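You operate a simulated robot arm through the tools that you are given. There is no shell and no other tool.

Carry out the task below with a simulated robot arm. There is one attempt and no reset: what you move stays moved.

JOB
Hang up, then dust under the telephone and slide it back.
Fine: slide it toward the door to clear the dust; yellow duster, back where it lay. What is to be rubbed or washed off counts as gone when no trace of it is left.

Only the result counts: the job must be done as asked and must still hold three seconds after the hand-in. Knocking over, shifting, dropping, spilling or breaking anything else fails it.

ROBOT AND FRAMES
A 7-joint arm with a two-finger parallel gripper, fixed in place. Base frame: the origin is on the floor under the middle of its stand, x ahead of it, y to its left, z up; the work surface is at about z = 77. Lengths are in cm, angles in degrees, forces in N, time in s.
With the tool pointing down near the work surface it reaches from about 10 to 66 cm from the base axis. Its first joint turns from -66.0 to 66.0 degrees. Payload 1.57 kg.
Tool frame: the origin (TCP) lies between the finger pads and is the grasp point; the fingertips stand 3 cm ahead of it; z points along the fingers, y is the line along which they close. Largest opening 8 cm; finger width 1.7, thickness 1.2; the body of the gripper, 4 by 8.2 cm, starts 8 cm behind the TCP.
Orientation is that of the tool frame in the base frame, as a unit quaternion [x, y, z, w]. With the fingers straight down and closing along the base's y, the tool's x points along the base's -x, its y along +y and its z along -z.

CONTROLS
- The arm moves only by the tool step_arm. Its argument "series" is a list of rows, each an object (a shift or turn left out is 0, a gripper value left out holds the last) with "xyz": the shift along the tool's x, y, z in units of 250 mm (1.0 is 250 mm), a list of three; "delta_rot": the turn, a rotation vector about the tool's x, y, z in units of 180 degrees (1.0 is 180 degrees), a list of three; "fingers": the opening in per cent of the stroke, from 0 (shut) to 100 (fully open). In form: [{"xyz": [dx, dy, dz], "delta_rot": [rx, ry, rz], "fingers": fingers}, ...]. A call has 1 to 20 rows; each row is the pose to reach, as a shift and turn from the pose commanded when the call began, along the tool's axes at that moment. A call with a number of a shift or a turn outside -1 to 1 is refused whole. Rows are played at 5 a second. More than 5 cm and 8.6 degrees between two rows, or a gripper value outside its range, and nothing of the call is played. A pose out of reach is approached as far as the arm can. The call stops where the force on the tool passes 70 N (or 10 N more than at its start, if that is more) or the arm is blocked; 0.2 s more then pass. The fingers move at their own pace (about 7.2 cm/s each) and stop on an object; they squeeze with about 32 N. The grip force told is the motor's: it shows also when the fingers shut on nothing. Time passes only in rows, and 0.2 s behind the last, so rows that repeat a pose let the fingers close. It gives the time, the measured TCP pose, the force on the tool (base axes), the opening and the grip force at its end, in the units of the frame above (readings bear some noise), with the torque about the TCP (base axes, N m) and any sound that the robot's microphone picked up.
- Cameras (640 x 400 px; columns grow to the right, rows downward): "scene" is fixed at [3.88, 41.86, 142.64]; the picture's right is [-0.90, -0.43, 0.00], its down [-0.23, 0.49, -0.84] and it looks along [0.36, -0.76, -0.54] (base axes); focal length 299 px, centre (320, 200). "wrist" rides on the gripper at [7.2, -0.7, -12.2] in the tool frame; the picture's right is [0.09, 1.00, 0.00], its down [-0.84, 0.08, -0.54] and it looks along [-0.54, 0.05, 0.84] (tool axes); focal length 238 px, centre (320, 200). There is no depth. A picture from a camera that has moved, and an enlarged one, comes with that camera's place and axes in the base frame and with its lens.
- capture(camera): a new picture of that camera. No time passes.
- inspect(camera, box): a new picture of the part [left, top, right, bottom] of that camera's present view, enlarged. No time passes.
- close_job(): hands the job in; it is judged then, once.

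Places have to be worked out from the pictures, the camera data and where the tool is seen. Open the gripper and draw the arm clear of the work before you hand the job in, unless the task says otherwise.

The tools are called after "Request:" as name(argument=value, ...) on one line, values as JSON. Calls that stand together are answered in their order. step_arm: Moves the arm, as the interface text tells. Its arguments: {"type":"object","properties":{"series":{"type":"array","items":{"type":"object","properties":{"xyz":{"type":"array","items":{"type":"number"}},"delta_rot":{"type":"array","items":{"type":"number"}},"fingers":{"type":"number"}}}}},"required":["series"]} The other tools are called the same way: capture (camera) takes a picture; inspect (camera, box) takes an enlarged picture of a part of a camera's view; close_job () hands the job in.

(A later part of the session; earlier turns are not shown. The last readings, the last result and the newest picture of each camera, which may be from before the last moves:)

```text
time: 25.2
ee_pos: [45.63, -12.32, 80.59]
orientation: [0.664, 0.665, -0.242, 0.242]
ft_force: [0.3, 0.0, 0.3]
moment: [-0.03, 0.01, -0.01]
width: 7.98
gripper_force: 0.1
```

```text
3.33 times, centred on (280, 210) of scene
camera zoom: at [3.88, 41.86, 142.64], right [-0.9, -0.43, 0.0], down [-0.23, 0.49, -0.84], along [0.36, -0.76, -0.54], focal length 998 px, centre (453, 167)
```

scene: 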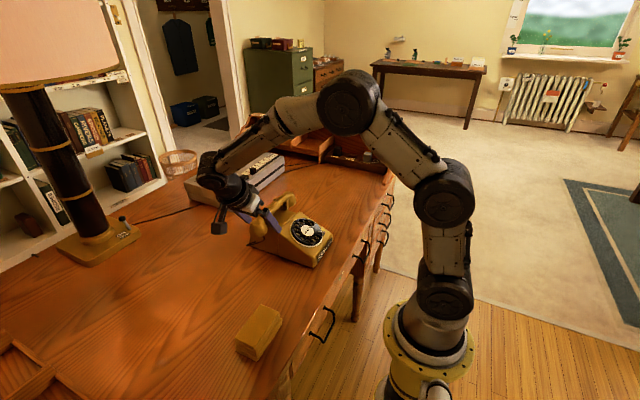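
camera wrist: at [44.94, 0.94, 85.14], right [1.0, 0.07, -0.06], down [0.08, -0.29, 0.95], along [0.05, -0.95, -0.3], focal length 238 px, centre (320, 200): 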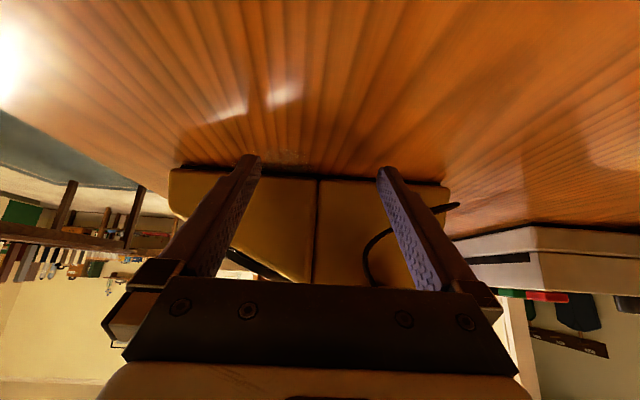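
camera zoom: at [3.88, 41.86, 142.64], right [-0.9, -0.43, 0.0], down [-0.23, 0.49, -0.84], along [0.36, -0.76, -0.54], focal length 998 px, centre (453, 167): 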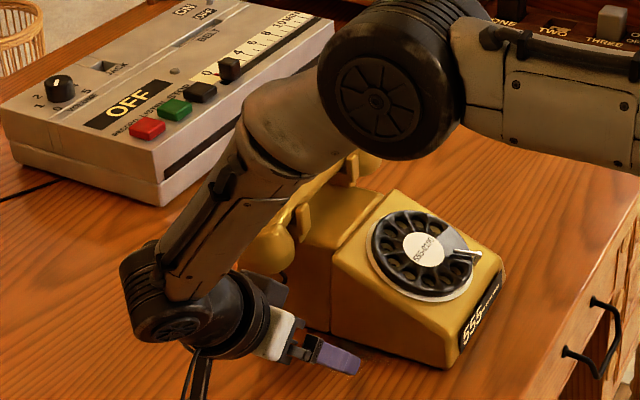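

Now pushing again with the shifted fence, to about TCP y=-18 first, to check load balance.

Request:
step_arm(series=[{"xyz": [-0.036, 0, 0.02]}, {"xyz": [-0.066, 0, 0.045]}, {"xyz": [-0.092, 0, 0.067]}, {"xyz": [-0.113, 0, 0.084]}, {"xyz": [-0.133, 0, 0.101]}, {"xyz": [-0.154, 0, 0.119]}, {"xyz": [-0.18, 0, 0.141]}, {"xyz": [-0.18, 0, 0.141]}])

Request:
capture(camera="wrist")

Request:
inspect(camera="scene", box=[200, 150, 360, 270])

```text
time: 27.0
ee_pos: [45.64, -18.15, 80.77]
orientation: [0.664, 0.665, -0.242, 0.242]
ft_force: [-0.3, 13.9, 5.0]
moment: [0.12, -0.16, 0.23]
width: 7.92
gripper_force: 0.0
```

```text
taken
camera wrist: at [44.92, -4.74, 85.46], right [1.0, 0.07, -0.06], down [0.08, -0.29, 0.95], along [0.05, -0.95, -0.3], focal length 238 px, centre (320, 200)
```

wrist: 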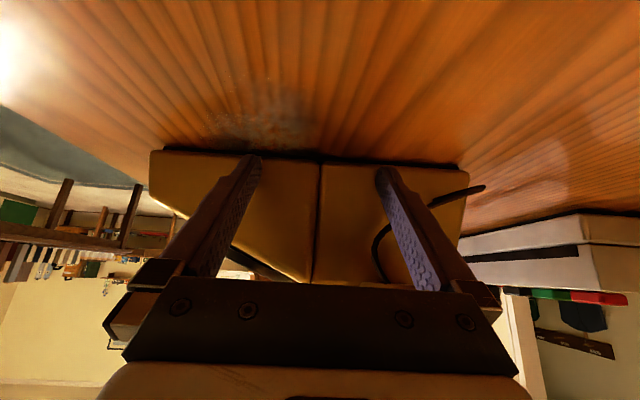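

```text
3.33 times, centred on (280, 210) of scene
camera zoom: at [3.87, 41.89, 142.63], right [-0.9, -0.43, 0.0], down [-0.23, 0.49, -0.84], along [0.36, -0.76, -0.54], focal length 998 px, centre (453, 167)
```

zoom: 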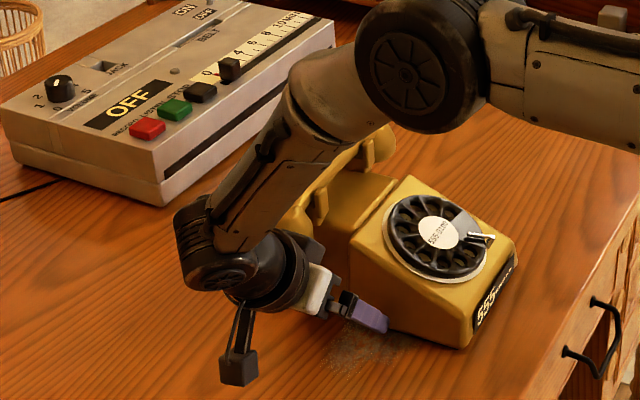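

The load is balanced now, with the friction centre at x≈47.3, and dust is showing. I'll continue the slide another 5 cm.

Request:
step_arm(series=[{"xyz": [-0.0306, 0, 0.0257]}, {"xyz": [-0.0613, 0, 0.0514]}, {"xyz": [-0.0919, 0, 0.0772]}, {"xyz": [-0.1226, 0, 0.1029]}, {"xyz": [-0.1532, 0, 0.1286]}, {"xyz": [-0.1532, 0, 0.1286]}])

Request:
capture(camera="wrist")

Request:
capture(camera="scene")

```text
time: 28.4
ee_pos: [45.47, -23.21, 80.79]
orientation: [0.665, 0.664, -0.242, 0.242]
ft_force: [0.6, 12.3, 8.0]
moment: [0.04, -0.13, 0.09]
width: 7.95
gripper_force: 0.1
```

```text
taken
camera wrist: at [44.91, -9.82, 85.46], right [1.0, 0.07, -0.06], down [0.08, -0.29, 0.95], along [0.05, -0.95, -0.3], focal length 238 px, centre (320, 200)
```

wrist: 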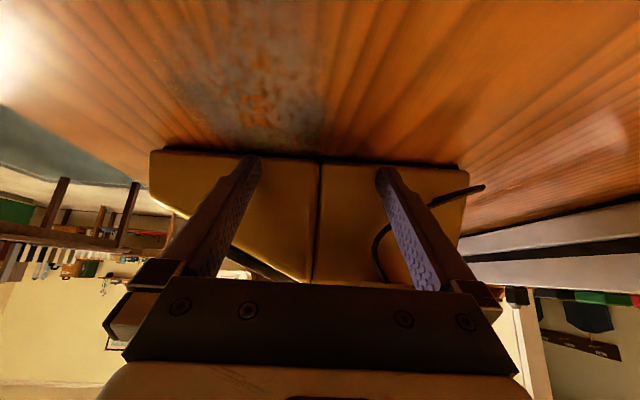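

```text
taken
```

scene: 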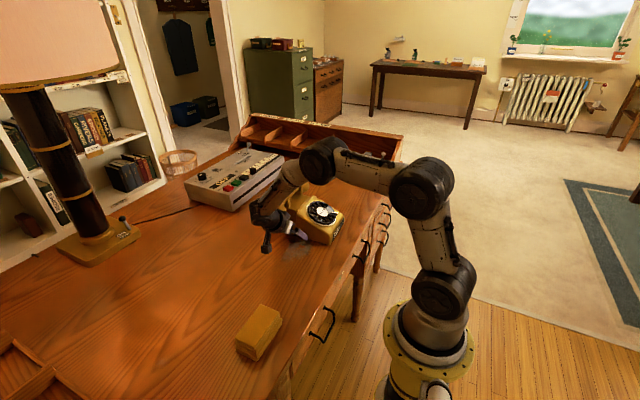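

The phone has slid about 11 cm. I'll inspect the dust patch from here.

Request:
inspect(camera="wrist", box=[120, 0, 440, 200])

Request:
inspect(camera="scene", box=[220, 200, 380, 300])

```text
2.00 times, centred on (280, 100) of wrist
camera zoom: at [44.91, -9.82, 85.46], right [1.0, 0.07, -0.06], down [0.08, -0.29, 0.95], along [0.05, -0.95, -0.3], focal length 477 px, centre (400, 400)
```

zoom: 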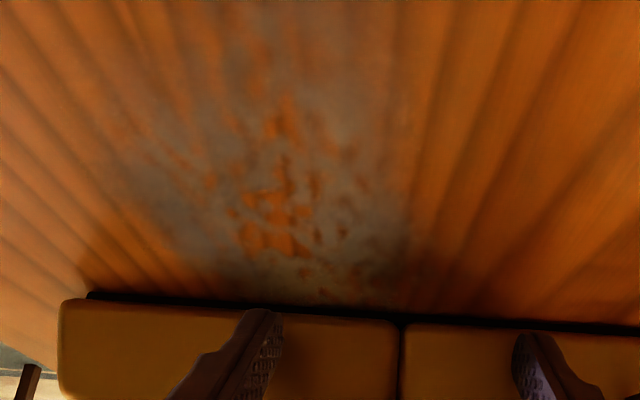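

```text
4.00 times, centred on (300, 250) of scene
camera zoom: at [3.87, 41.89, 142.63], right [-0.9, -0.43, 0.0], down [-0.23, 0.49, -0.84], along [0.36, -0.76, -0.54], focal length 1198 px, centre (400, 0)
```

zoom: 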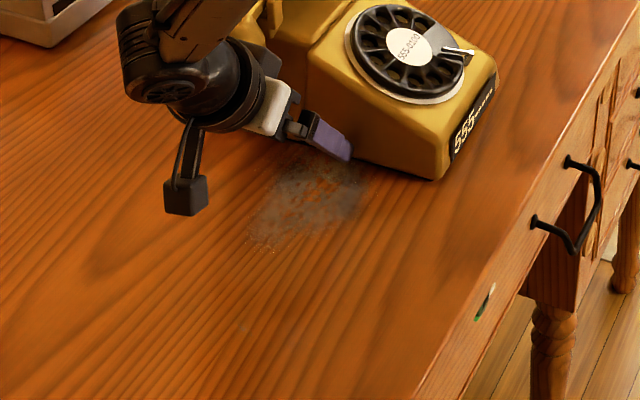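

The dust patch still reaches the phone's edge. I'll slide another 5 cm for full clearance.

Request:
step_arm(series=[{"xyz": [-0.0306, 0, 0.0257]}, {"xyz": [-0.0613, 0, 0.0514]}, {"xyz": [-0.0919, 0, 0.0772]}, {"xyz": [-0.1226, 0, 0.1029]}, {"xyz": [-0.1532, 0, 0.1286]}, {"xyz": [-0.1532, 0, 0.1286]}])

Request:
inspect(camera="wrist", box=[120, 0, 440, 200])

Request:
inspect(camera="scene", box=[220, 180, 380, 280])

```text
time: 29.8
ee_pos: [45.53, -28.1, 80.9]
orientation: [0.664, 0.664, -0.242, 0.242]
ft_force: [0.0, 15.1, 10.4]
moment: [-0.02, -0.31, 0.26]
width: 7.96
gripper_force: 0.0
```

```text
2.00 times, centred on (280, 100) of wrist
camera zoom: at [44.88, -14.76, 85.44], right [1.0, 0.07, -0.06], down [0.08, -0.29, 0.95], along [0.05, -0.95, -0.3], focal length 477 px, centre (400, 400)
```

zoom: 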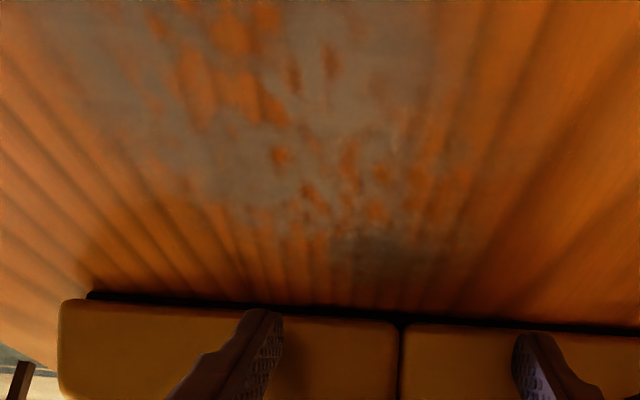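

```text
4.00 times, centred on (300, 230) of scene
camera zoom: at [3.86, 41.9, 142.63], right [-0.9, -0.43, 0.0], down [-0.23, 0.49, -0.84], along [0.36, -0.76, -0.54], focal length 1198 px, centre (400, 80)
```

zoom: 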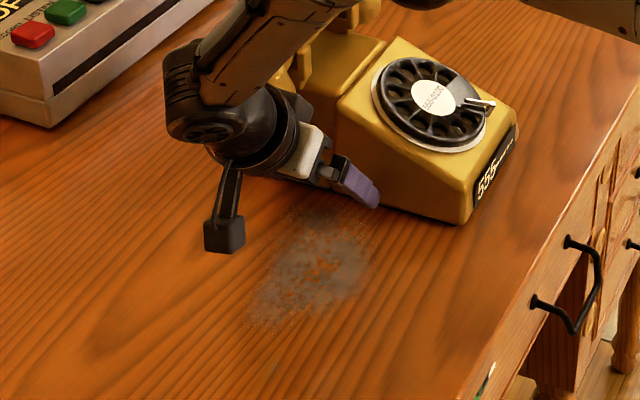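

There is still a little dust close to the edge (y≈-28.7). I'll slide 1.3 cm more for duster clearance, then back off and lift away.

Request:
step_arm(series=[{"xyz": [-0.02, 0, 0.0167]}, {"xyz": [-0.0398, 0, 0.0334]}, {"xyz": [-0.0398, 0, 0.0334]}, {"xyz": [0.02, 0, -0.0167]}, {"xyz": [0.092, 0, -0.077]}, {"xyz": [0.215, 0, -0.18]}, {"xyz": [0.215, 0, -0.18]}])

Request:
capture(camera="scene")

Request:
capture(camera="wrist")

```text
time: 31.4
ee_pos: [45.54, -21.24, 81.04]
orientation: [0.664, 0.664, -0.242, 0.242]
ft_force: [-0.3, 0.3, 0.0]
moment: [-0.04, -0.06, -0.03]
width: 8.0
gripper_force: 0.0
```

```text
taken
```

scene: 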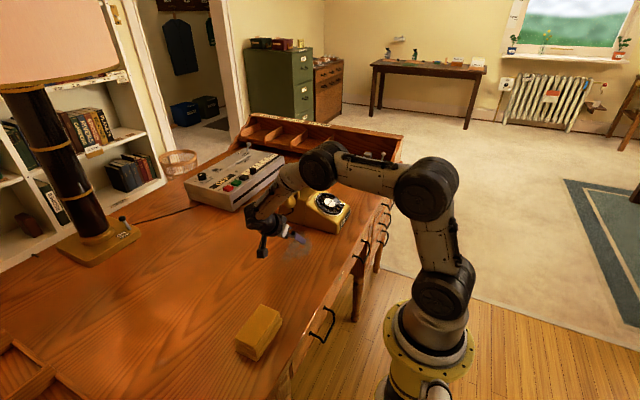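

```text
taken
camera wrist: at [44.88, -7.77, 85.6], right [1.0, 0.07, -0.06], down [0.08, -0.29, 0.95], along [0.05, -0.95, -0.3], focal length 238 px, centre (320, 200)
```

wrist: 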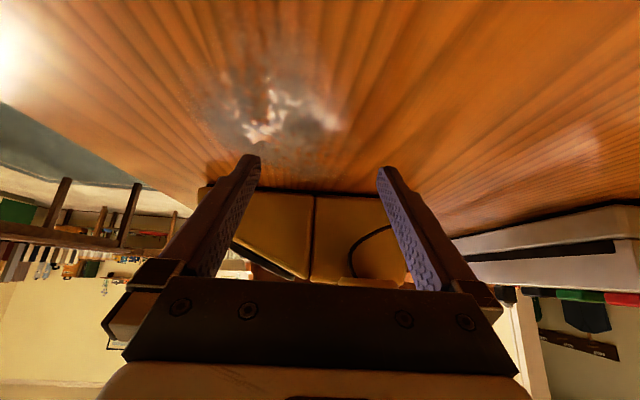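

Now lift away and return to vertical, ending above at about (45.5, -11, 97) for a clean look at the dust.

Request:
step_arm(series=[{"xyz": [-0.021, 0, -0.15], "delta_rot": [0, 0.0444, 0]}, {"xyz": [-0.042, 0, -0.3], "delta_rot": [0, 0.0889, 0]}, {"xyz": [-0.063, 0, -0.449], "delta_rot": [0, 0.1333, 0]}, {"xyz": [-0.084, 0, -0.598], "delta_rot": [0, 0.1778, 0]}, {"xyz": [-0.105, 0, -0.748], "delta_rot": [0, 0.2222, 0]}, {"xyz": [-0.105, 0, -0.748], "delta_rot": [0, 0.2222, 0]}])

Request:
capture(camera="wrist")

Request:
inspect(camera="scene", box=[200, 170, 360, 270])

```text
time: 32.8
ee_pos: [45.52, -11.1, 96.71]
orientation: [0.707, 0.707, 0.0, -0.001]
ft_force: [-0.1, -0.8, 0.7]
moment: [0.01, -0.01, 0.01]
width: 8.01
gripper_force: 0.0
```

```text
taken
camera wrist: at [44.81, -3.92, 108.93], right [1.0, 0.09, 0.0], down [0.08, -0.84, 0.54], along [0.05, -0.54, -0.84], focal length 238 px, centre (320, 200)
```

wrist: 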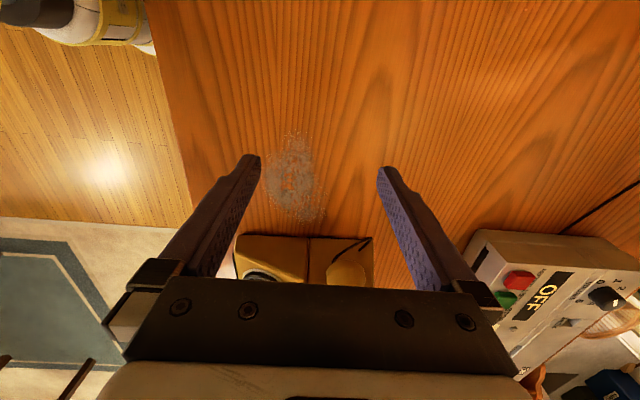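

```text
4.00 times, centred on (280, 220) of scene
camera zoom: at [3.88, 41.86, 142.64], right [-0.9, -0.43, 0.0], down [-0.23, 0.49, -0.84], along [0.36, -0.76, -0.54], focal length 1198 px, centre (480, 120)
```

zoom: 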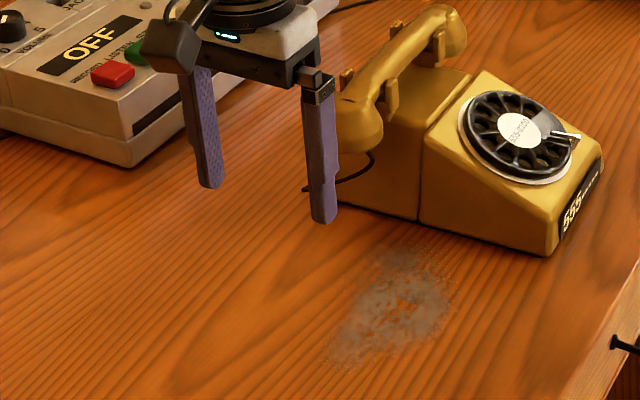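

The phone slid cleanly with the handset still hung. I'll measure the dust extents and recheck the duster's reference spot.

Request:
inspect(camera="wrist", box=[230, 110, 390, 250])

Request:
inspect(camera="scene", box=[270, 215, 330, 265])

Request:
inspect(camera="scene", box=[220, 290, 300, 370])

```text
2.86 times, centred on (310, 180) of wrist
camera zoom: at [44.81, -3.92, 108.93], right [1.0, 0.09, 0.0], down [0.08, -0.84, 0.54], along [0.05, -0.54, -0.84], focal length 681 px, centre (349, 257)
```

zoom: 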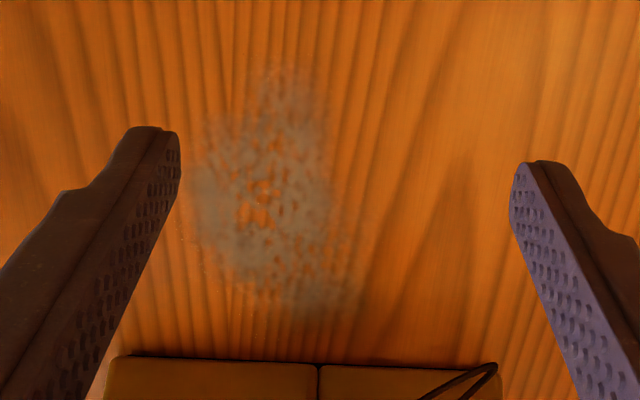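

```text
8.00 times, centred on (300, 240) of scene
camera zoom: at [3.88, 41.86, 142.64], right [-0.9, -0.43, 0.0], down [-0.23, 0.49, -0.84], along [0.36, -0.76, -0.54], focal length 2395 px, centre (480, -120)
```

zoom: 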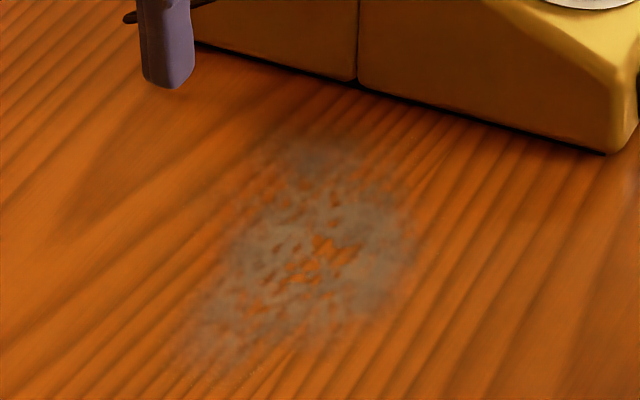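

```text
5.00 times, centred on (260, 330) of scene
camera zoom: at [3.88, 41.86, 142.64], right [-0.9, -0.43, 0.0], down [-0.23, 0.49, -0.84], along [0.36, -0.76, -0.54], focal length 1497 px, centre (620, -450)
```

zoom: 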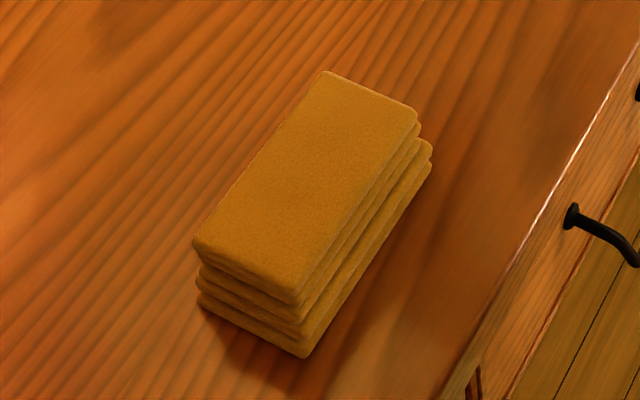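

Dust spans roughly x 37–48, y -13 to -30, and the phone edge is now at y≈-32.4. Next I'll fetch the duster: hover above (34.6, 10.0) with the fingers straddling its 5.8 cm width.

Request:
step_arm(series=[{"xyz": [0.14, -0.073, 0]}, {"xyz": [0.28, -0.146, 0]}, {"xyz": [0.42, -0.218, 0]}, {"xyz": [0.56, -0.291, 0.03]}, {"xyz": [0.7, -0.364, 0.12]}, {"xyz": [0.844, -0.437, 0.22]}, {"xyz": [0.844, -0.437, 0.268]}])

Request:
capture(camera="wrist")

Request:
inspect(camera="scene", box=[200, 260, 320, 380])

```text
time: 34.4
ee_pos: [34.68, 10.02, 90.0]
orientation: [0.708, 0.706, 0.0, 0.0]
ft_force: [-0.2, -0.2, 0.4]
moment: [-0.02, 0.01, 0.0]
width: 7.99
gripper_force: 0.1
```

```text
taken
camera wrist: at [33.99, 17.25, 102.19], right [1.0, 0.09, 0.0], down [0.08, -0.84, 0.54], along [0.05, -0.54, -0.84], focal length 238 px, centre (320, 200)
```

wrist: 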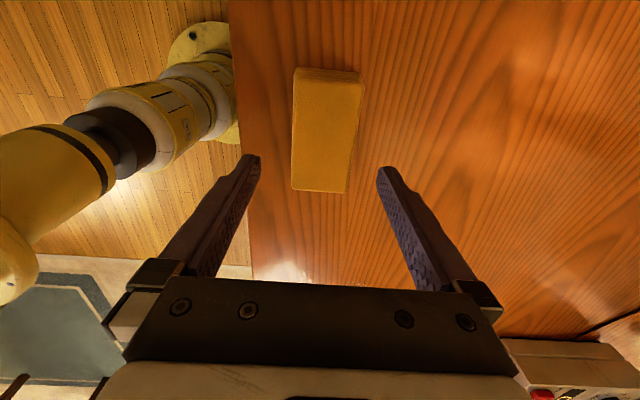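

```text
3.33 times, centred on (260, 320) of scene
camera zoom: at [3.87, 41.86, 142.64], right [-0.9, -0.43, 0.0], down [-0.23, 0.49, -0.84], along [0.36, -0.76, -0.54], focal length 998 px, centre (520, -200)
```

zoom: 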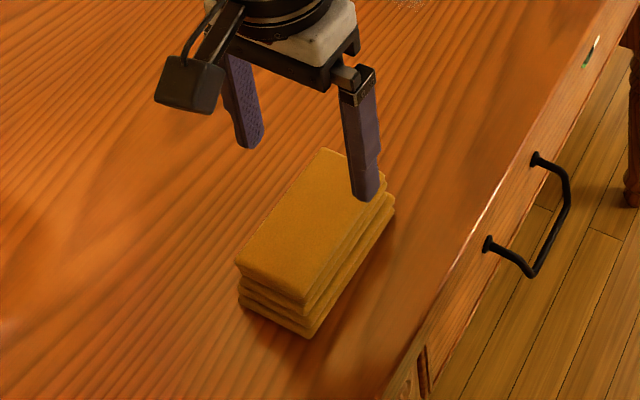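

The duster's centre is at about (35.0, 9.9). I'll shift 0.3 cm in x and descend to TCP z≈81.0, with the tips about 1 cm above the desk.

Request:
step_arm(series=[{"xyz": [0, 0.013, 0.1]}, {"xyz": [0, 0.013, 0.22]}, {"xyz": [0, 0.013, 0.31]}, {"xyz": [0, 0.013, 0.36]}, {"xyz": [0, 0.013, 0.36]}])

Request:
capture(camera="wrist")

Request:
inspect(camera="scene", box=[200, 260, 320, 380])

```text
time: 35.6
ee_pos: [35.04, 9.87, 81.17]
orientation: [0.707, 0.707, 0.0, 0.0]
ft_force: [0.4, -0.5, -0.7]
moment: [-0.02, 0.01, 0.0]
width: 7.98
gripper_force: 0.0
```

```text
taken
camera wrist: at [34.35, 17.14, 93.17], right [1.0, 0.09, 0.0], down [0.08, -0.84, 0.54], along [0.05, -0.54, -0.84], focal length 238 px, centre (320, 200)
```

wrist: 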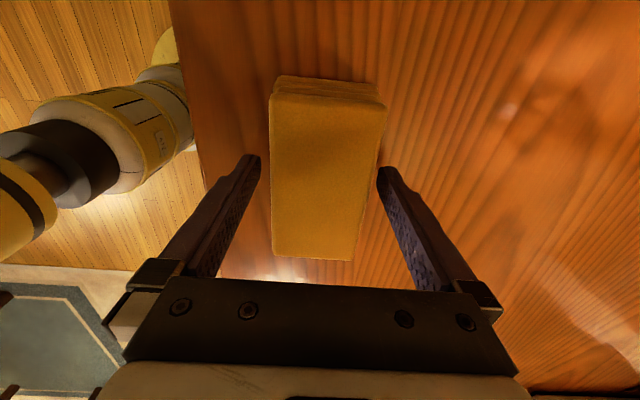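

```text
3.33 times, centred on (260, 320) of scene
camera zoom: at [3.88, 41.86, 142.64], right [-0.9, -0.43, 0.0], down [-0.23, 0.49, -0.84], along [0.36, -0.76, -0.54], focal length 998 px, centre (520, -200)
```

zoom: 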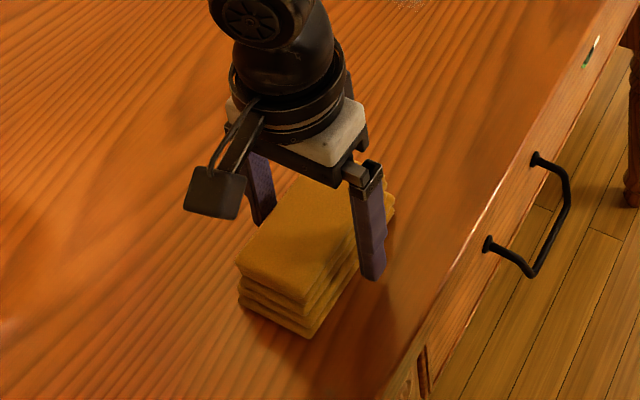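

Well centred. Recording the pick-up pose as TCP (35.04, 9.87, 81.17), then closing on the duster.

Request:
step_arm(series=[{"xyz": [0, 0, 0], "fingers": 0}, {"xyz": [0, 0, 0]}, {"xyz": [0, 0, 0]}, {"xyz": [0, 0, 0]}])

Request:
inspect(camera="scene", box=[200, 260, 320, 380])

Request:
capture(camera="wrist")

```text
time: 36.6
ee_pos: [35.03, 9.97, 81.04]
orientation: [0.707, 0.707, 0.0, 0.0]
ft_force: [0.0, 0.2, 1.0]
moment: [0.0, 0.0, -0.02]
width: 6.1
gripper_force: 32.4
```

```text
3.33 times, centred on (260, 320) of scene
camera zoom: at [3.88, 41.86, 142.64], right [-0.9, -0.43, 0.0], down [-0.23, 0.49, -0.84], along [0.36, -0.76, -0.54], focal length 998 px, centre (520, -200)
```

zoom: 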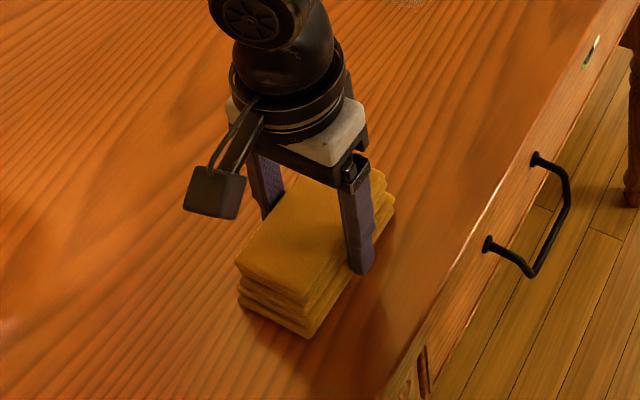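

```text
taken
camera wrist: at [34.35, 17.14, 93.2], right [1.0, 0.09, 0.0], down [0.08, -0.84, 0.54], along [0.05, -0.54, -0.84], focal length 238 px, centre (320, 200)
```

wrist: 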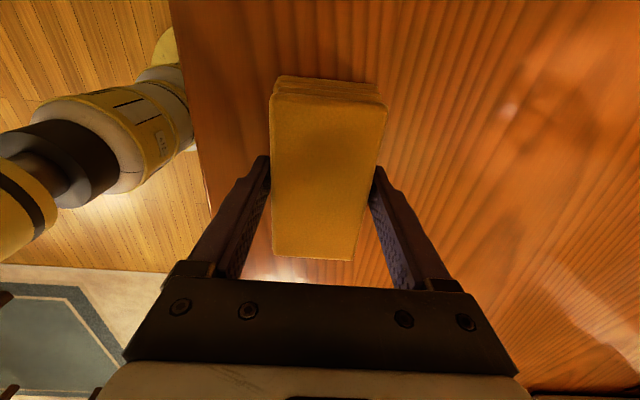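

Gripped at 6.1 cm without shifting it. I'll lift 5 cm and carry it toward the dust.

Request:
step_arm(series=[{"xyz": [0, 0, -0.08]}, {"xyz": [0, 0, -0.2]}, {"xyz": [-0.15, 0.02, -0.2]}, {"xyz": [-0.33, 0.05, -0.2]}, {"xyz": [-0.5, 0.08, -0.2]}, {"xyz": [-0.68, 0.12, -0.2]}, {"xyz": [-0.85, 0.15, -0.2]}, {"xyz": [-1.0, 0.168, -0.2]}, {"xyz": [-1.0, 0.168, -0.2]}])

Request:
capture(camera="wrist")

Request:
inspect(camera="scene", box=[220, 180, 380, 280])

```text
time: 38.6
ee_pos: [39.14, -15.16, 86.27]
orientation: [0.707, 0.707, 0.0, 0.0]
ft_force: [0.2, -0.7, -1.0]
moment: [-0.02, -0.01, -0.01]
width: 6.1
gripper_force: 32.4
```

```text
taken
camera wrist: at [38.4, -7.92, 98.26], right [1.0, 0.09, 0.0], down [0.08, -0.84, 0.54], along [0.05, -0.54, -0.84], focal length 238 px, centre (320, 200)
```

wrist: 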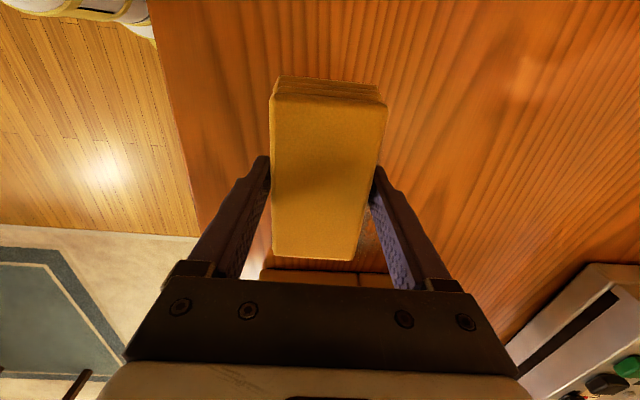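

```text
4.00 times, centred on (300, 230) of scene
camera zoom: at [3.88, 41.85, 142.64], right [-0.9, -0.43, 0.0], down [-0.23, 0.49, -0.84], along [0.36, -0.76, -0.54], focal length 1198 px, centre (400, 80)
```

zoom: 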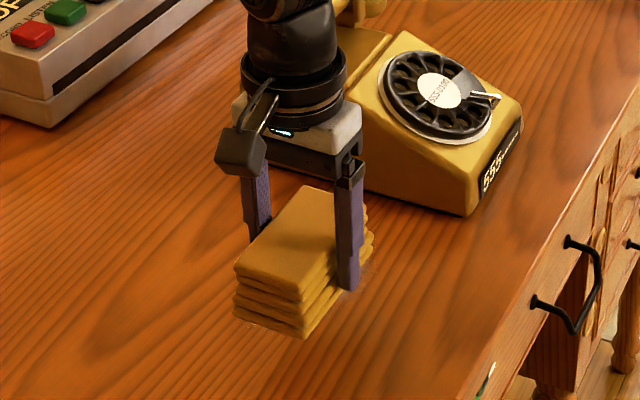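

Over the dust with the duster held. I'll lower to the surface and check contact force.

Request:
step_arm(series=[{"xyz": [0, 0, 0.12]}, {"xyz": [0, 0, 0.19]}, {"xyz": [0, 0, 0.206]}, {"xyz": [0, 0, 0.21]}, {"xyz": [0, 0, 0.21]}])

```text
time: 39.8
ee_pos: [39.19, -15.06, 81.15]
orientation: [0.707, 0.707, 0.0, 0.002]
ft_force: [-13.9, 2.7, 36.5]
moment: [0.13, 0.85, -0.03]
width: 6.11
gripper_force: 31.9
```

Pressing a bit hard at 36 N. I'll ease up by about 0.15 cm before wiping.

Request:
step_arm(series=[{"xyz": [0, 0, -0.006]}, {"xyz": [0, 0, -0.006]}])

```text
time: 40.4
ee_pos: [39.15, -15.09, 81.09]
orientation: [0.707, 0.707, 0.0, 0.002]
ft_force: [-9.0, 0.5, 26.4]
moment: [0.0, 0.48, 0.04]
width: 6.12
gripper_force: 31.6
```

Easing a little more, then wiping in three overlapping columns (x≈39, 43, 47), with y from -15 to -25.

Request:
step_arm(series=[{"xyz": [0, 0, -0.008]}, {"xyz": [-0.1, 0, -0.008]}, {"xyz": [-0.2, 0, -0.008]}, {"xyz": [-0.3, 0, -0.008]}, {"xyz": [-0.4, 0, -0.008]}, {"xyz": [-0.4, 0.08, -0.008]}, {"xyz": [-0.4, 0.16, -0.008]}, {"xyz": [-0.3, 0.16, -0.008]}, {"xyz": [-0.2, 0.16, -0.008]}, {"xyz": [-0.1, 0.16, -0.008]}, {"xyz": [0, 0.16, -0.008]}, {"xyz": [0, 0.24, -0.008]}, {"xyz": [0, 0.3, -0.008]}, {"xyz": [-0.1, 0.3, -0.008]}, {"xyz": [-0.2, 0.3, -0.008]}, {"xyz": [-0.3, 0.3, -0.008]}, {"xyz": [-0.38, 0.3, -0.008]}, {"xyz": [-0.38, 0.3, -0.008]}])

Request:
capture(camera="wrist")

Request:
inspect(camera="scene", box=[220, 170, 380, 270])

```text
time: 44.2
ee_pos: [46.71, -24.5, 81.16]
orientation: [0.707, 0.707, -0.001, 0.0]
ft_force: [-0.3, 0.1, -1.6]
moment: [0.01, 0.01, -0.03]
width: 6.11
gripper_force: 32.0
```

```text
taken
camera wrist: at [46.04, -17.34, 93.34], right [1.0, 0.09, 0.0], down [0.08, -0.84, 0.54], along [0.05, -0.54, -0.84], focal length 238 px, centre (320, 200)
```

wrist: 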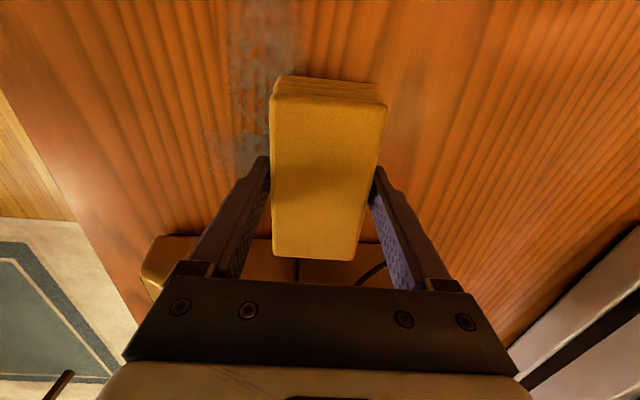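

```text
4.00 times, centred on (300, 220) of scene
camera zoom: at [3.88, 41.86, 142.64], right [-0.9, -0.43, 0.0], down [-0.23, 0.49, -0.84], along [0.36, -0.76, -0.54], focal length 1198 px, centre (400, 120)
```

zoom: 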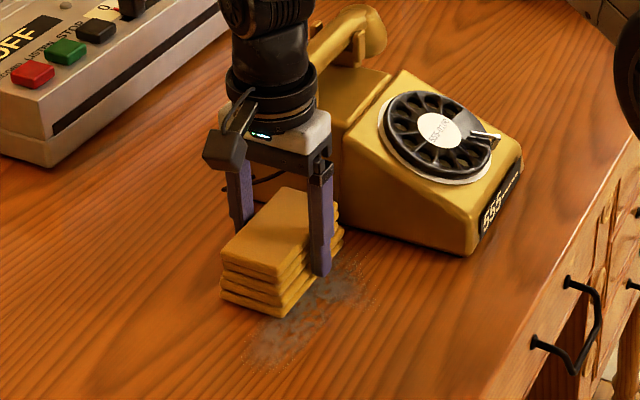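

The first column cleaned some dust, but later columns lost contact as the force dropped to about zero. I'll lower here until there is a steady press and wipe again.

Request:
step_arm(series=[{"xyz": [0, 0, 0.006]}, {"xyz": [0, 0, 0.01]}, {"xyz": [0, 0, 0.01]}])

```text
time: 45.0
ee_pos: [46.72, -24.61, 81.14]
orientation: [0.707, 0.708, 0.001, 0.0]
ft_force: [-1.5, 1.8, 5.8]
moment: [0.21, 0.11, 0.03]
width: 6.13
gripper_force: 31.9
```

Contact at about 7 N. I'll press slightly more and wipe the columns back the other way.

Request:
step_arm(series=[{"xyz": [0, 0, 0.007]}, {"xyz": [0.08, 0, 0.007]}, {"xyz": [0.16, 0, 0.007]}, {"xyz": [0.24, 0, 0.007]}, {"xyz": [0.32, 0, 0.007]}, {"xyz": [0.38, 0, 0.007]}, {"xyz": [0.38, 0, 0.007]}])

Request:
inspect(camera="scene", box=[220, 170, 380, 270])

Request:
capture(camera="wrist")

```text
time: 46.6
ee_pos: [46.97, -15.1, 81.0]
orientation: [0.707, 0.707, 0.001, 0.004]
ft_force: [0.5, -14.8, 26.7]
moment: [-0.49, 0.33, 0.17]
width: 6.12
gripper_force: 31.4
```

```text
4.00 times, centred on (300, 220) of scene
camera zoom: at [3.84, 41.84, 142.65], right [-0.9, -0.43, 0.0], down [-0.23, 0.49, -0.84], along [0.36, -0.76, -0.54], focal length 1198 px, centre (400, 120)
```

zoom: 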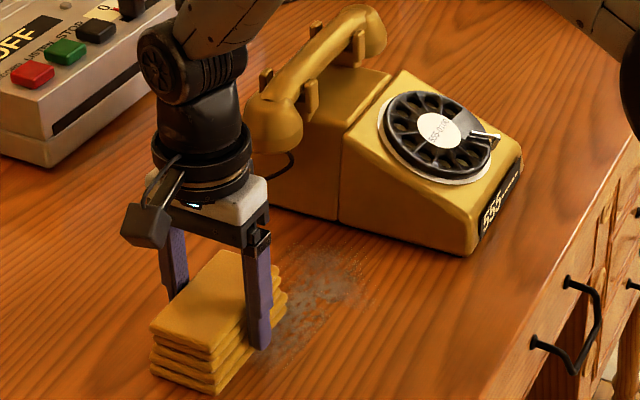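

```text
taken
camera wrist: at [46.13, -7.92, 93.1], right [1.0, 0.09, 0.01], down [0.07, -0.84, 0.55], along [0.06, -0.54, -0.84], focal length 238 px, centre (320, 200)
```

wrist: 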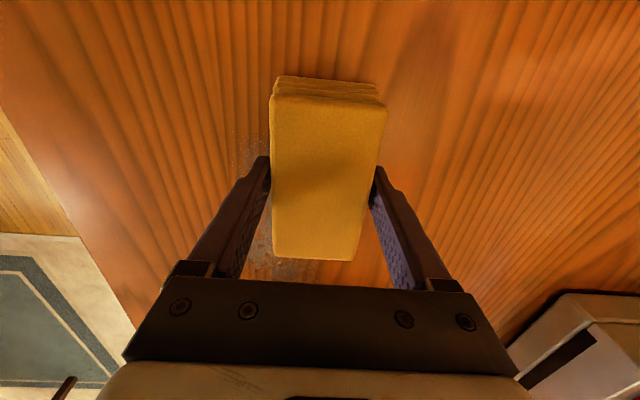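

The wiping works under pressure. Now column 2 (x≈43.2) from y=-15 to -25, then back up at x≈39.8.

Request:
step_arm(series=[{"xyz": [0, -0.07, 0]}, {"xyz": [0, -0.15, 0]}, {"xyz": [-0.08, -0.15, 0]}, {"xyz": [-0.16, -0.15, 0]}, {"xyz": [-0.24, -0.15, 0]}, {"xyz": [-0.32, -0.15, 0]}, {"xyz": [-0.4, -0.15, 0]}, {"xyz": [-0.4, -0.15, 0]}])

Request:
inspect(camera="scene", box=[220, 170, 380, 270])

Request:
capture(camera="wrist")

```text
time: 48.4
ee_pos: [42.98, -24.99, 80.91]
orientation: [0.707, 0.707, 0.001, 0.001]
ft_force: [-1.3, 16.9, 33.5]
moment: [0.46, 0.11, -0.19]
width: 6.09
gripper_force: 32.0
```

```text
4.00 times, centred on (300, 220) of scene
camera zoom: at [3.83, 41.92, 142.62], right [-0.9, -0.43, 0.0], down [-0.23, 0.49, -0.84], along [0.36, -0.76, -0.54], focal length 1198 px, centre (400, 120)
```

zoom: 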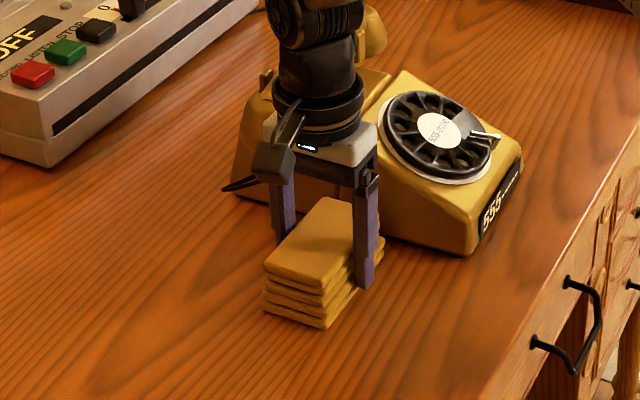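

```text
taken
camera wrist: at [42.27, -17.81, 93.06], right [1.0, 0.09, 0.0], down [0.08, -0.84, 0.54], along [0.05, -0.54, -0.84], focal length 238 px, centre (320, 200)
```

wrist: 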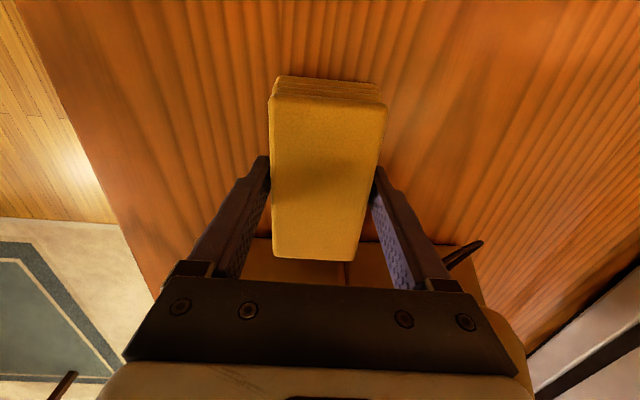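

Nearly all gone. Now column 1 (x≈39.5) back toward y≈-14.5.

Request:
step_arm(series=[{"xyz": [0, -0.07, -0.002]}, {"xyz": [0, -0.14, -0.002]}, {"xyz": [0.08, -0.14, -0.002]}, {"xyz": [0.16, -0.14, -0.002]}, {"xyz": [0.24, -0.14, -0.002]}, {"xyz": [0.32, -0.14, -0.002]}, {"xyz": [0.42, -0.14, -0.002]}, {"xyz": [0.42, -0.07, -0.002]}, {"xyz": [0.42, 0.0, -0.002]}, {"xyz": [0.42, 0.08, -0.002]}, {"xyz": [0.34, 0.08, -0.002]}, {"xyz": [0.24, 0.08, -0.002]}, {"xyz": [0.14, 0.08, -0.002]}, {"xyz": [0.04, 0.08, -0.002]}, {"xyz": [0.0, 0.08, -0.002]}])

```text
time: 51.6
ee_pos: [45.04, -25.14, 80.74]
orientation: [0.707, 0.707, -0.001, 0.001]
ft_force: [0.6, 7.9, 15.3]
moment: [0.08, -0.11, -0.07]
width: 6.14
gripper_force: 31.6
```

Lifting the duster clear to inspect the wiped area.

Request:
step_arm(series=[{"xyz": [0.02, 0, -0.1]}, {"xyz": [0.1, 0, -0.25]}, {"xyz": [0.25, 0.03, -0.35]}, {"xyz": [0.42, 0.05, -0.42]}, {"xyz": [0.6, 0.05, -0.5]}, {"xyz": [0.6, 0.05, -0.5]}])

Request:
capture(camera="wrist")

Request:
inspect(camera="scene", box=[240, 190, 340, 270])

```text
time: 53.0
ee_pos: [46.36, -10.03, 93.03]
orientation: [0.707, 0.707, 0.0, 0.0]
ft_force: [0.2, -0.4, -0.3]
moment: [0.0, 0.0, -0.01]
width: 6.11
gripper_force: 32.1
```

```text
taken
camera wrist: at [45.62, -2.73, 105.34], right [1.0, 0.09, 0.0], down [0.08, -0.84, 0.54], along [0.05, -0.54, -0.84], focal length 238 px, centre (320, 200)
```

wrist: 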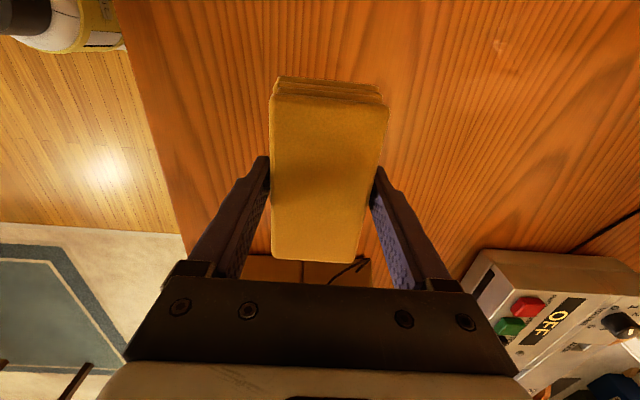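

```text
5.00 times, centred on (290, 230) of scene
camera zoom: at [3.88, 41.86, 142.64], right [-0.9, -0.43, 0.0], down [-0.23, 0.49, -0.84], along [0.36, -0.76, -0.54], focal length 1497 px, centre (470, 50)
```

zoom: 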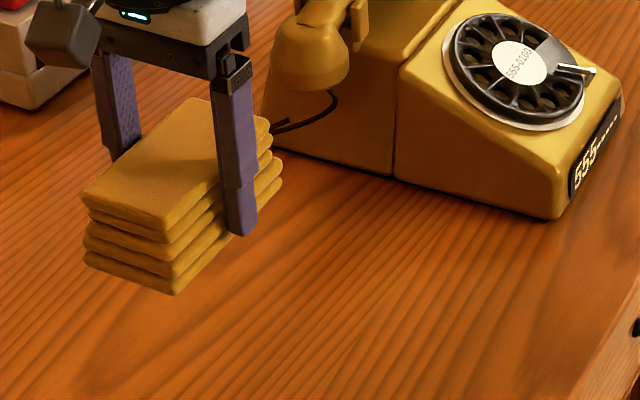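

The scene view looks clean. I'll move the duster out of the way toward its home to inspect the whole patch closely.

Request:
step_arm(series=[{"xyz": [0.15, -0.06, 0]}, {"xyz": [0.3, -0.13, 0]}, {"xyz": [0.46, -0.22, 0]}, {"xyz": [0.62, -0.33, 0]}, {"xyz": [0.79, -0.45, 0]}, {"xyz": [0.79, -0.45, 0]}])

Request:
inspect(camera="scene", box=[255, 210, 335, 270])

Request:
inspect(camera="scene", box=[270, 210, 310, 240])

Request:
inspect(camera="scene", box=[270, 230, 310, 260])

Request:
capture(camera="scene")

```text
refused: row 5 steps farther than a row can; nothing moved
```

```text
6.67 times, centred on (295, 240) of scene
camera zoom: at [3.88, 41.86, 142.64], right [-0.9, -0.43, 0.0], down [-0.23, 0.49, -0.84], along [0.36, -0.76, -0.54], focal length 1996 px, centre (487, -67)
```

zoom: 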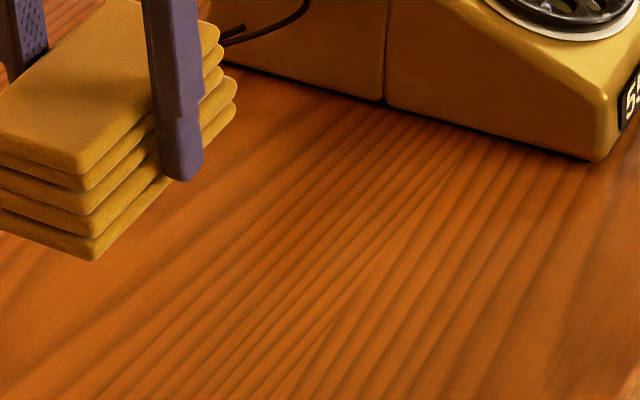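

```text
13.33 times, centred on (290, 225) of scene
camera zoom: at [3.88, 41.86, 142.64], right [-0.9, -0.43, 0.0], down [-0.23, 0.49, -0.84], along [0.36, -0.76, -0.54], focal length 3992 px, centre (720, -133)
```

zoom: 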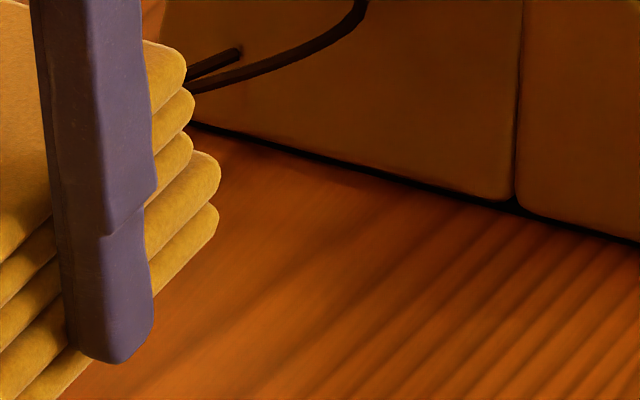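

```text
13.33 times, centred on (290, 245) of scene
camera zoom: at [3.88, 41.86, 142.64], right [-0.9, -0.43, 0.0], down [-0.23, 0.49, -0.84], along [0.36, -0.76, -0.54], focal length 3992 px, centre (720, -400)
```

zoom: 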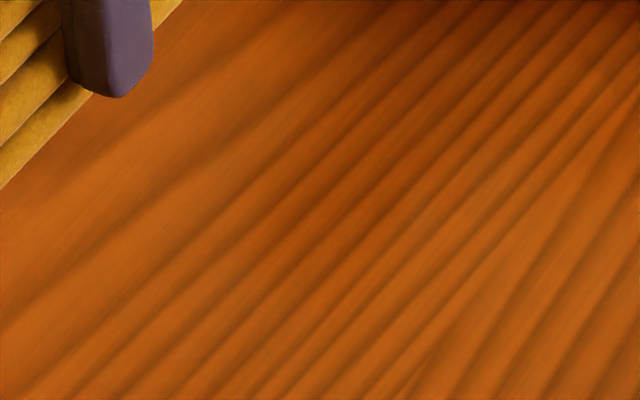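

```text
taken
```

scene: 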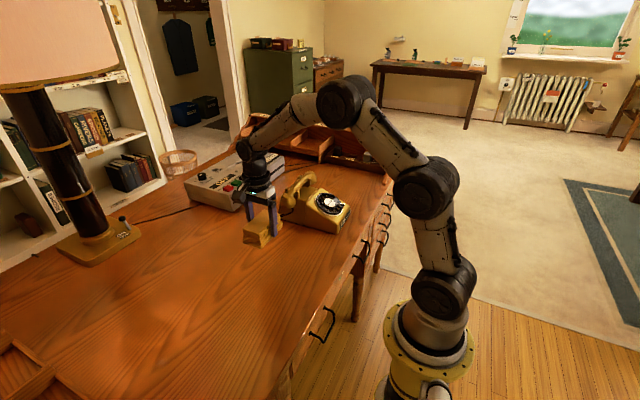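

No dust is visible. The refused move had one row slightly too long, so I'll resend it with shorter steps.

Request:
step_arm(series=[{"xyz": [0.13, -0.07, 0]}, {"xyz": [0.26, -0.14, 0]}, {"xyz": [0.39, -0.22, 0]}, {"xyz": [0.52, -0.3, 0]}, {"xyz": [0.65, -0.38, 0]}, {"xyz": [0.79, -0.45, 0]}, {"xyz": [0.79, -0.45, 0]}])

Request:
inspect(camera="scene", box=[245, 200, 325, 260])

Request:
inspect(camera="scene", box=[260, 210, 300, 240])

Request:
inspect(camera="scene", box=[290, 215, 340, 255])

Request:
capture(camera="wrist")

```text
time: 54.6
ee_pos: [34.83, 9.74, 93.21]
orientation: [0.707, 0.707, 0.0, 0.0]
ft_force: [0.3, 0.9, -1.1]
moment: [0.03, -0.01, 0.01]
width: 6.14
gripper_force: 32.2
```

```text
6.67 times, centred on (285, 230) of scene
camera zoom: at [3.88, 41.86, 142.64], right [-0.9, -0.43, 0.0], down [-0.23, 0.49, -0.84], along [0.36, -0.76, -0.54], focal length 1996 px, centre (553, 0)
```

zoom: 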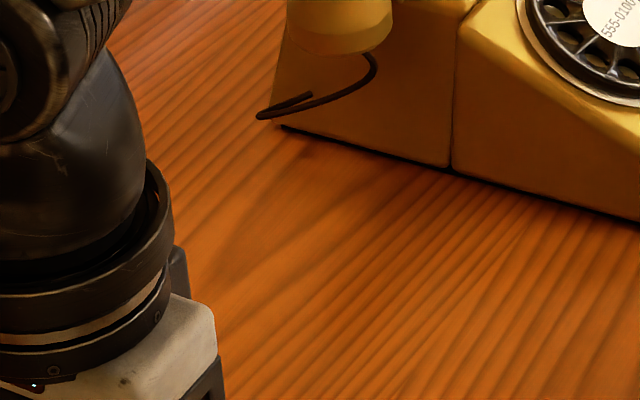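

```text
13.33 times, centred on (280, 225) of scene
camera zoom: at [3.88, 41.86, 142.64], right [-0.9, -0.43, 0.0], down [-0.23, 0.49, -0.84], along [0.36, -0.76, -0.54], focal length 3992 px, centre (853, -133)
```

zoom: 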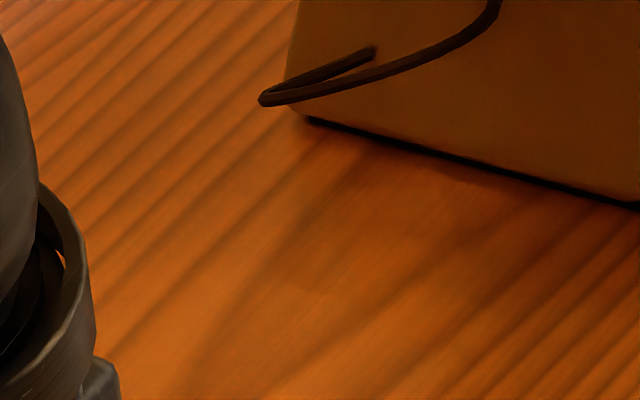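

```text
10.00 times, centred on (315, 235) of scene
camera zoom: at [3.88, 41.86, 142.64], right [-0.9, -0.43, 0.0], down [-0.23, 0.49, -0.84], along [0.36, -0.76, -0.54], focal length 2994 px, centre (370, -150)
```

zoom: 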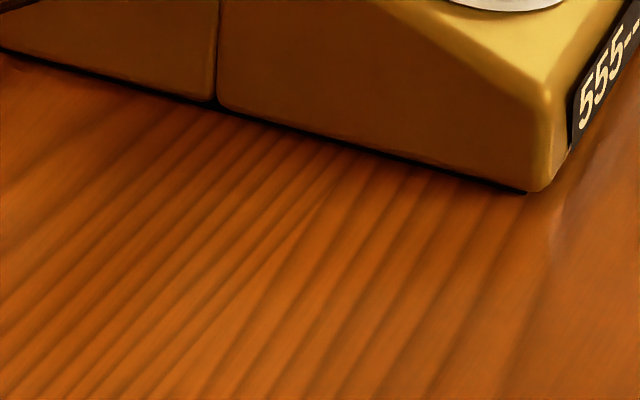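

```text
taken
camera wrist: at [34.22, 16.86, 105.46], right [1.0, 0.09, 0.0], down [0.08, -0.84, 0.54], along [0.05, -0.54, -0.84], focal length 238 px, centre (320, 200)
```

wrist: 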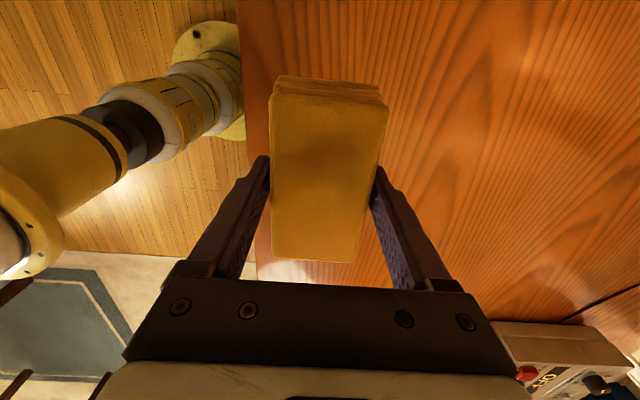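

The wood is clean throughout. The duster is back over its home spot, so by summed commands I need +0.25 cm in y, +0.05 in x and 12.2 cm down. Lowering most of the way first.

Request:
step_arm(series=[{"xyz": [0.01, 0.002, 0.15]}, {"xyz": [0.01, 0.002, 0.3]}, {"xyz": [0.01, 0.002, 0.42]}, {"xyz": [0.01, 0.002, 0.475]}, {"xyz": [0.01, 0.002, 0.475]}])

Request:
inspect(camera="scene", box=[200, 260, 320, 380])

```text
time: 55.8
ee_pos: [35.04, 9.82, 81.28]
orientation: [0.707, 0.707, 0.0, 0.0]
ft_force: [0.4, -0.7, -0.1]
moment: [0.01, 0.0, 0.02]
width: 6.12
gripper_force: 31.9
```

```text
3.33 times, centred on (260, 320) of scene
camera zoom: at [3.88, 41.86, 142.64], right [-0.9, -0.43, 0.0], down [-0.23, 0.49, -0.84], along [0.36, -0.76, -0.54], focal length 998 px, centre (520, -200)
```

zoom: 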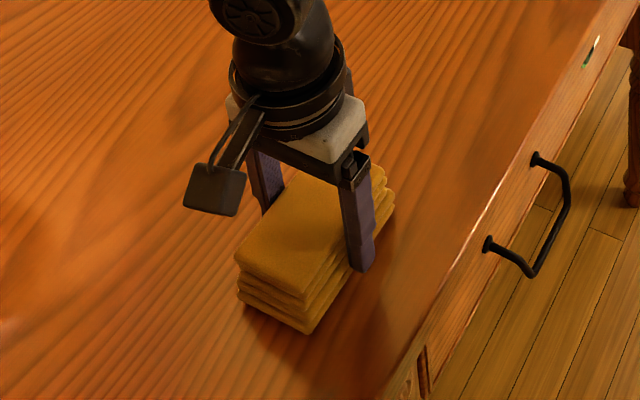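

Just above the desk with no contact force. I'll lower gently until it touches.

Request:
step_arm(series=[{"xyz": [0, 0, 0.005]}, {"xyz": [0, 0, 0.01]}, {"xyz": [0, 0, 0.01]}])

```text
time: 56.6
ee_pos: [34.92, 9.84, 81.22]
orientation: [0.707, 0.707, -0.001, 0.0]
ft_force: [0.4, 1.0, -1.3]
moment: [0.02, 0.01, 0.01]
width: 6.12
gripper_force: 32.2
```

Request:
step_arm(series=[{"xyz": [0, 0, 0.004]}, {"xyz": [0, 0, 0.008]}, {"xyz": [0, 0, 0.008]}])

```text
time: 57.4
ee_pos: [34.97, 10.03, 80.98]
orientation: [0.708, 0.706, 0.001, -0.001]
ft_force: [-0.3, -0.1, -1.0]
moment: [0.02, -0.03, 0.03]
width: 6.09
gripper_force: 32.1
```

Still no contact. I'll continue down another 0.15 cm.

Request:
step_arm(series=[{"xyz": [0, 0, 0.003]}, {"xyz": [0, 0, 0.006]}, {"xyz": [0, 0, 0.006]}])

Request:
inspect(camera="scene", box=[220, 290, 300, 370])

```text
time: 58.2
ee_pos: [34.97, 10.02, 80.77]
orientation: [0.707, 0.707, 0.0, 0.0]
ft_force: [-1.1, -0.3, 1.6]
moment: [-0.16, -0.02, -0.04]
width: 6.14
gripper_force: 32.2
```

```text
5.00 times, centred on (260, 330) of scene
camera zoom: at [3.87, 41.86, 142.64], right [-0.9, -0.43, 0.0], down [-0.23, 0.49, -0.84], along [0.36, -0.76, -0.54], focal length 1497 px, centre (620, -450)
```

zoom: 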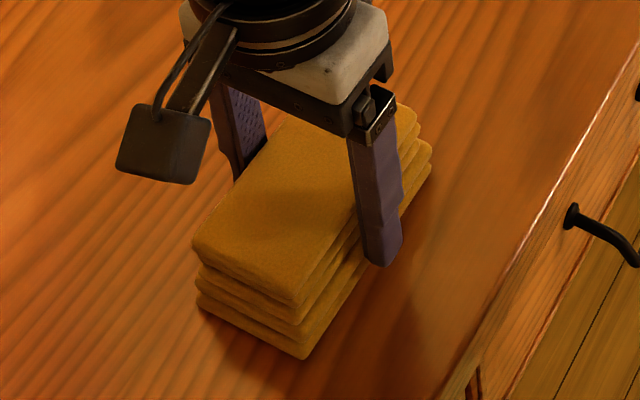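

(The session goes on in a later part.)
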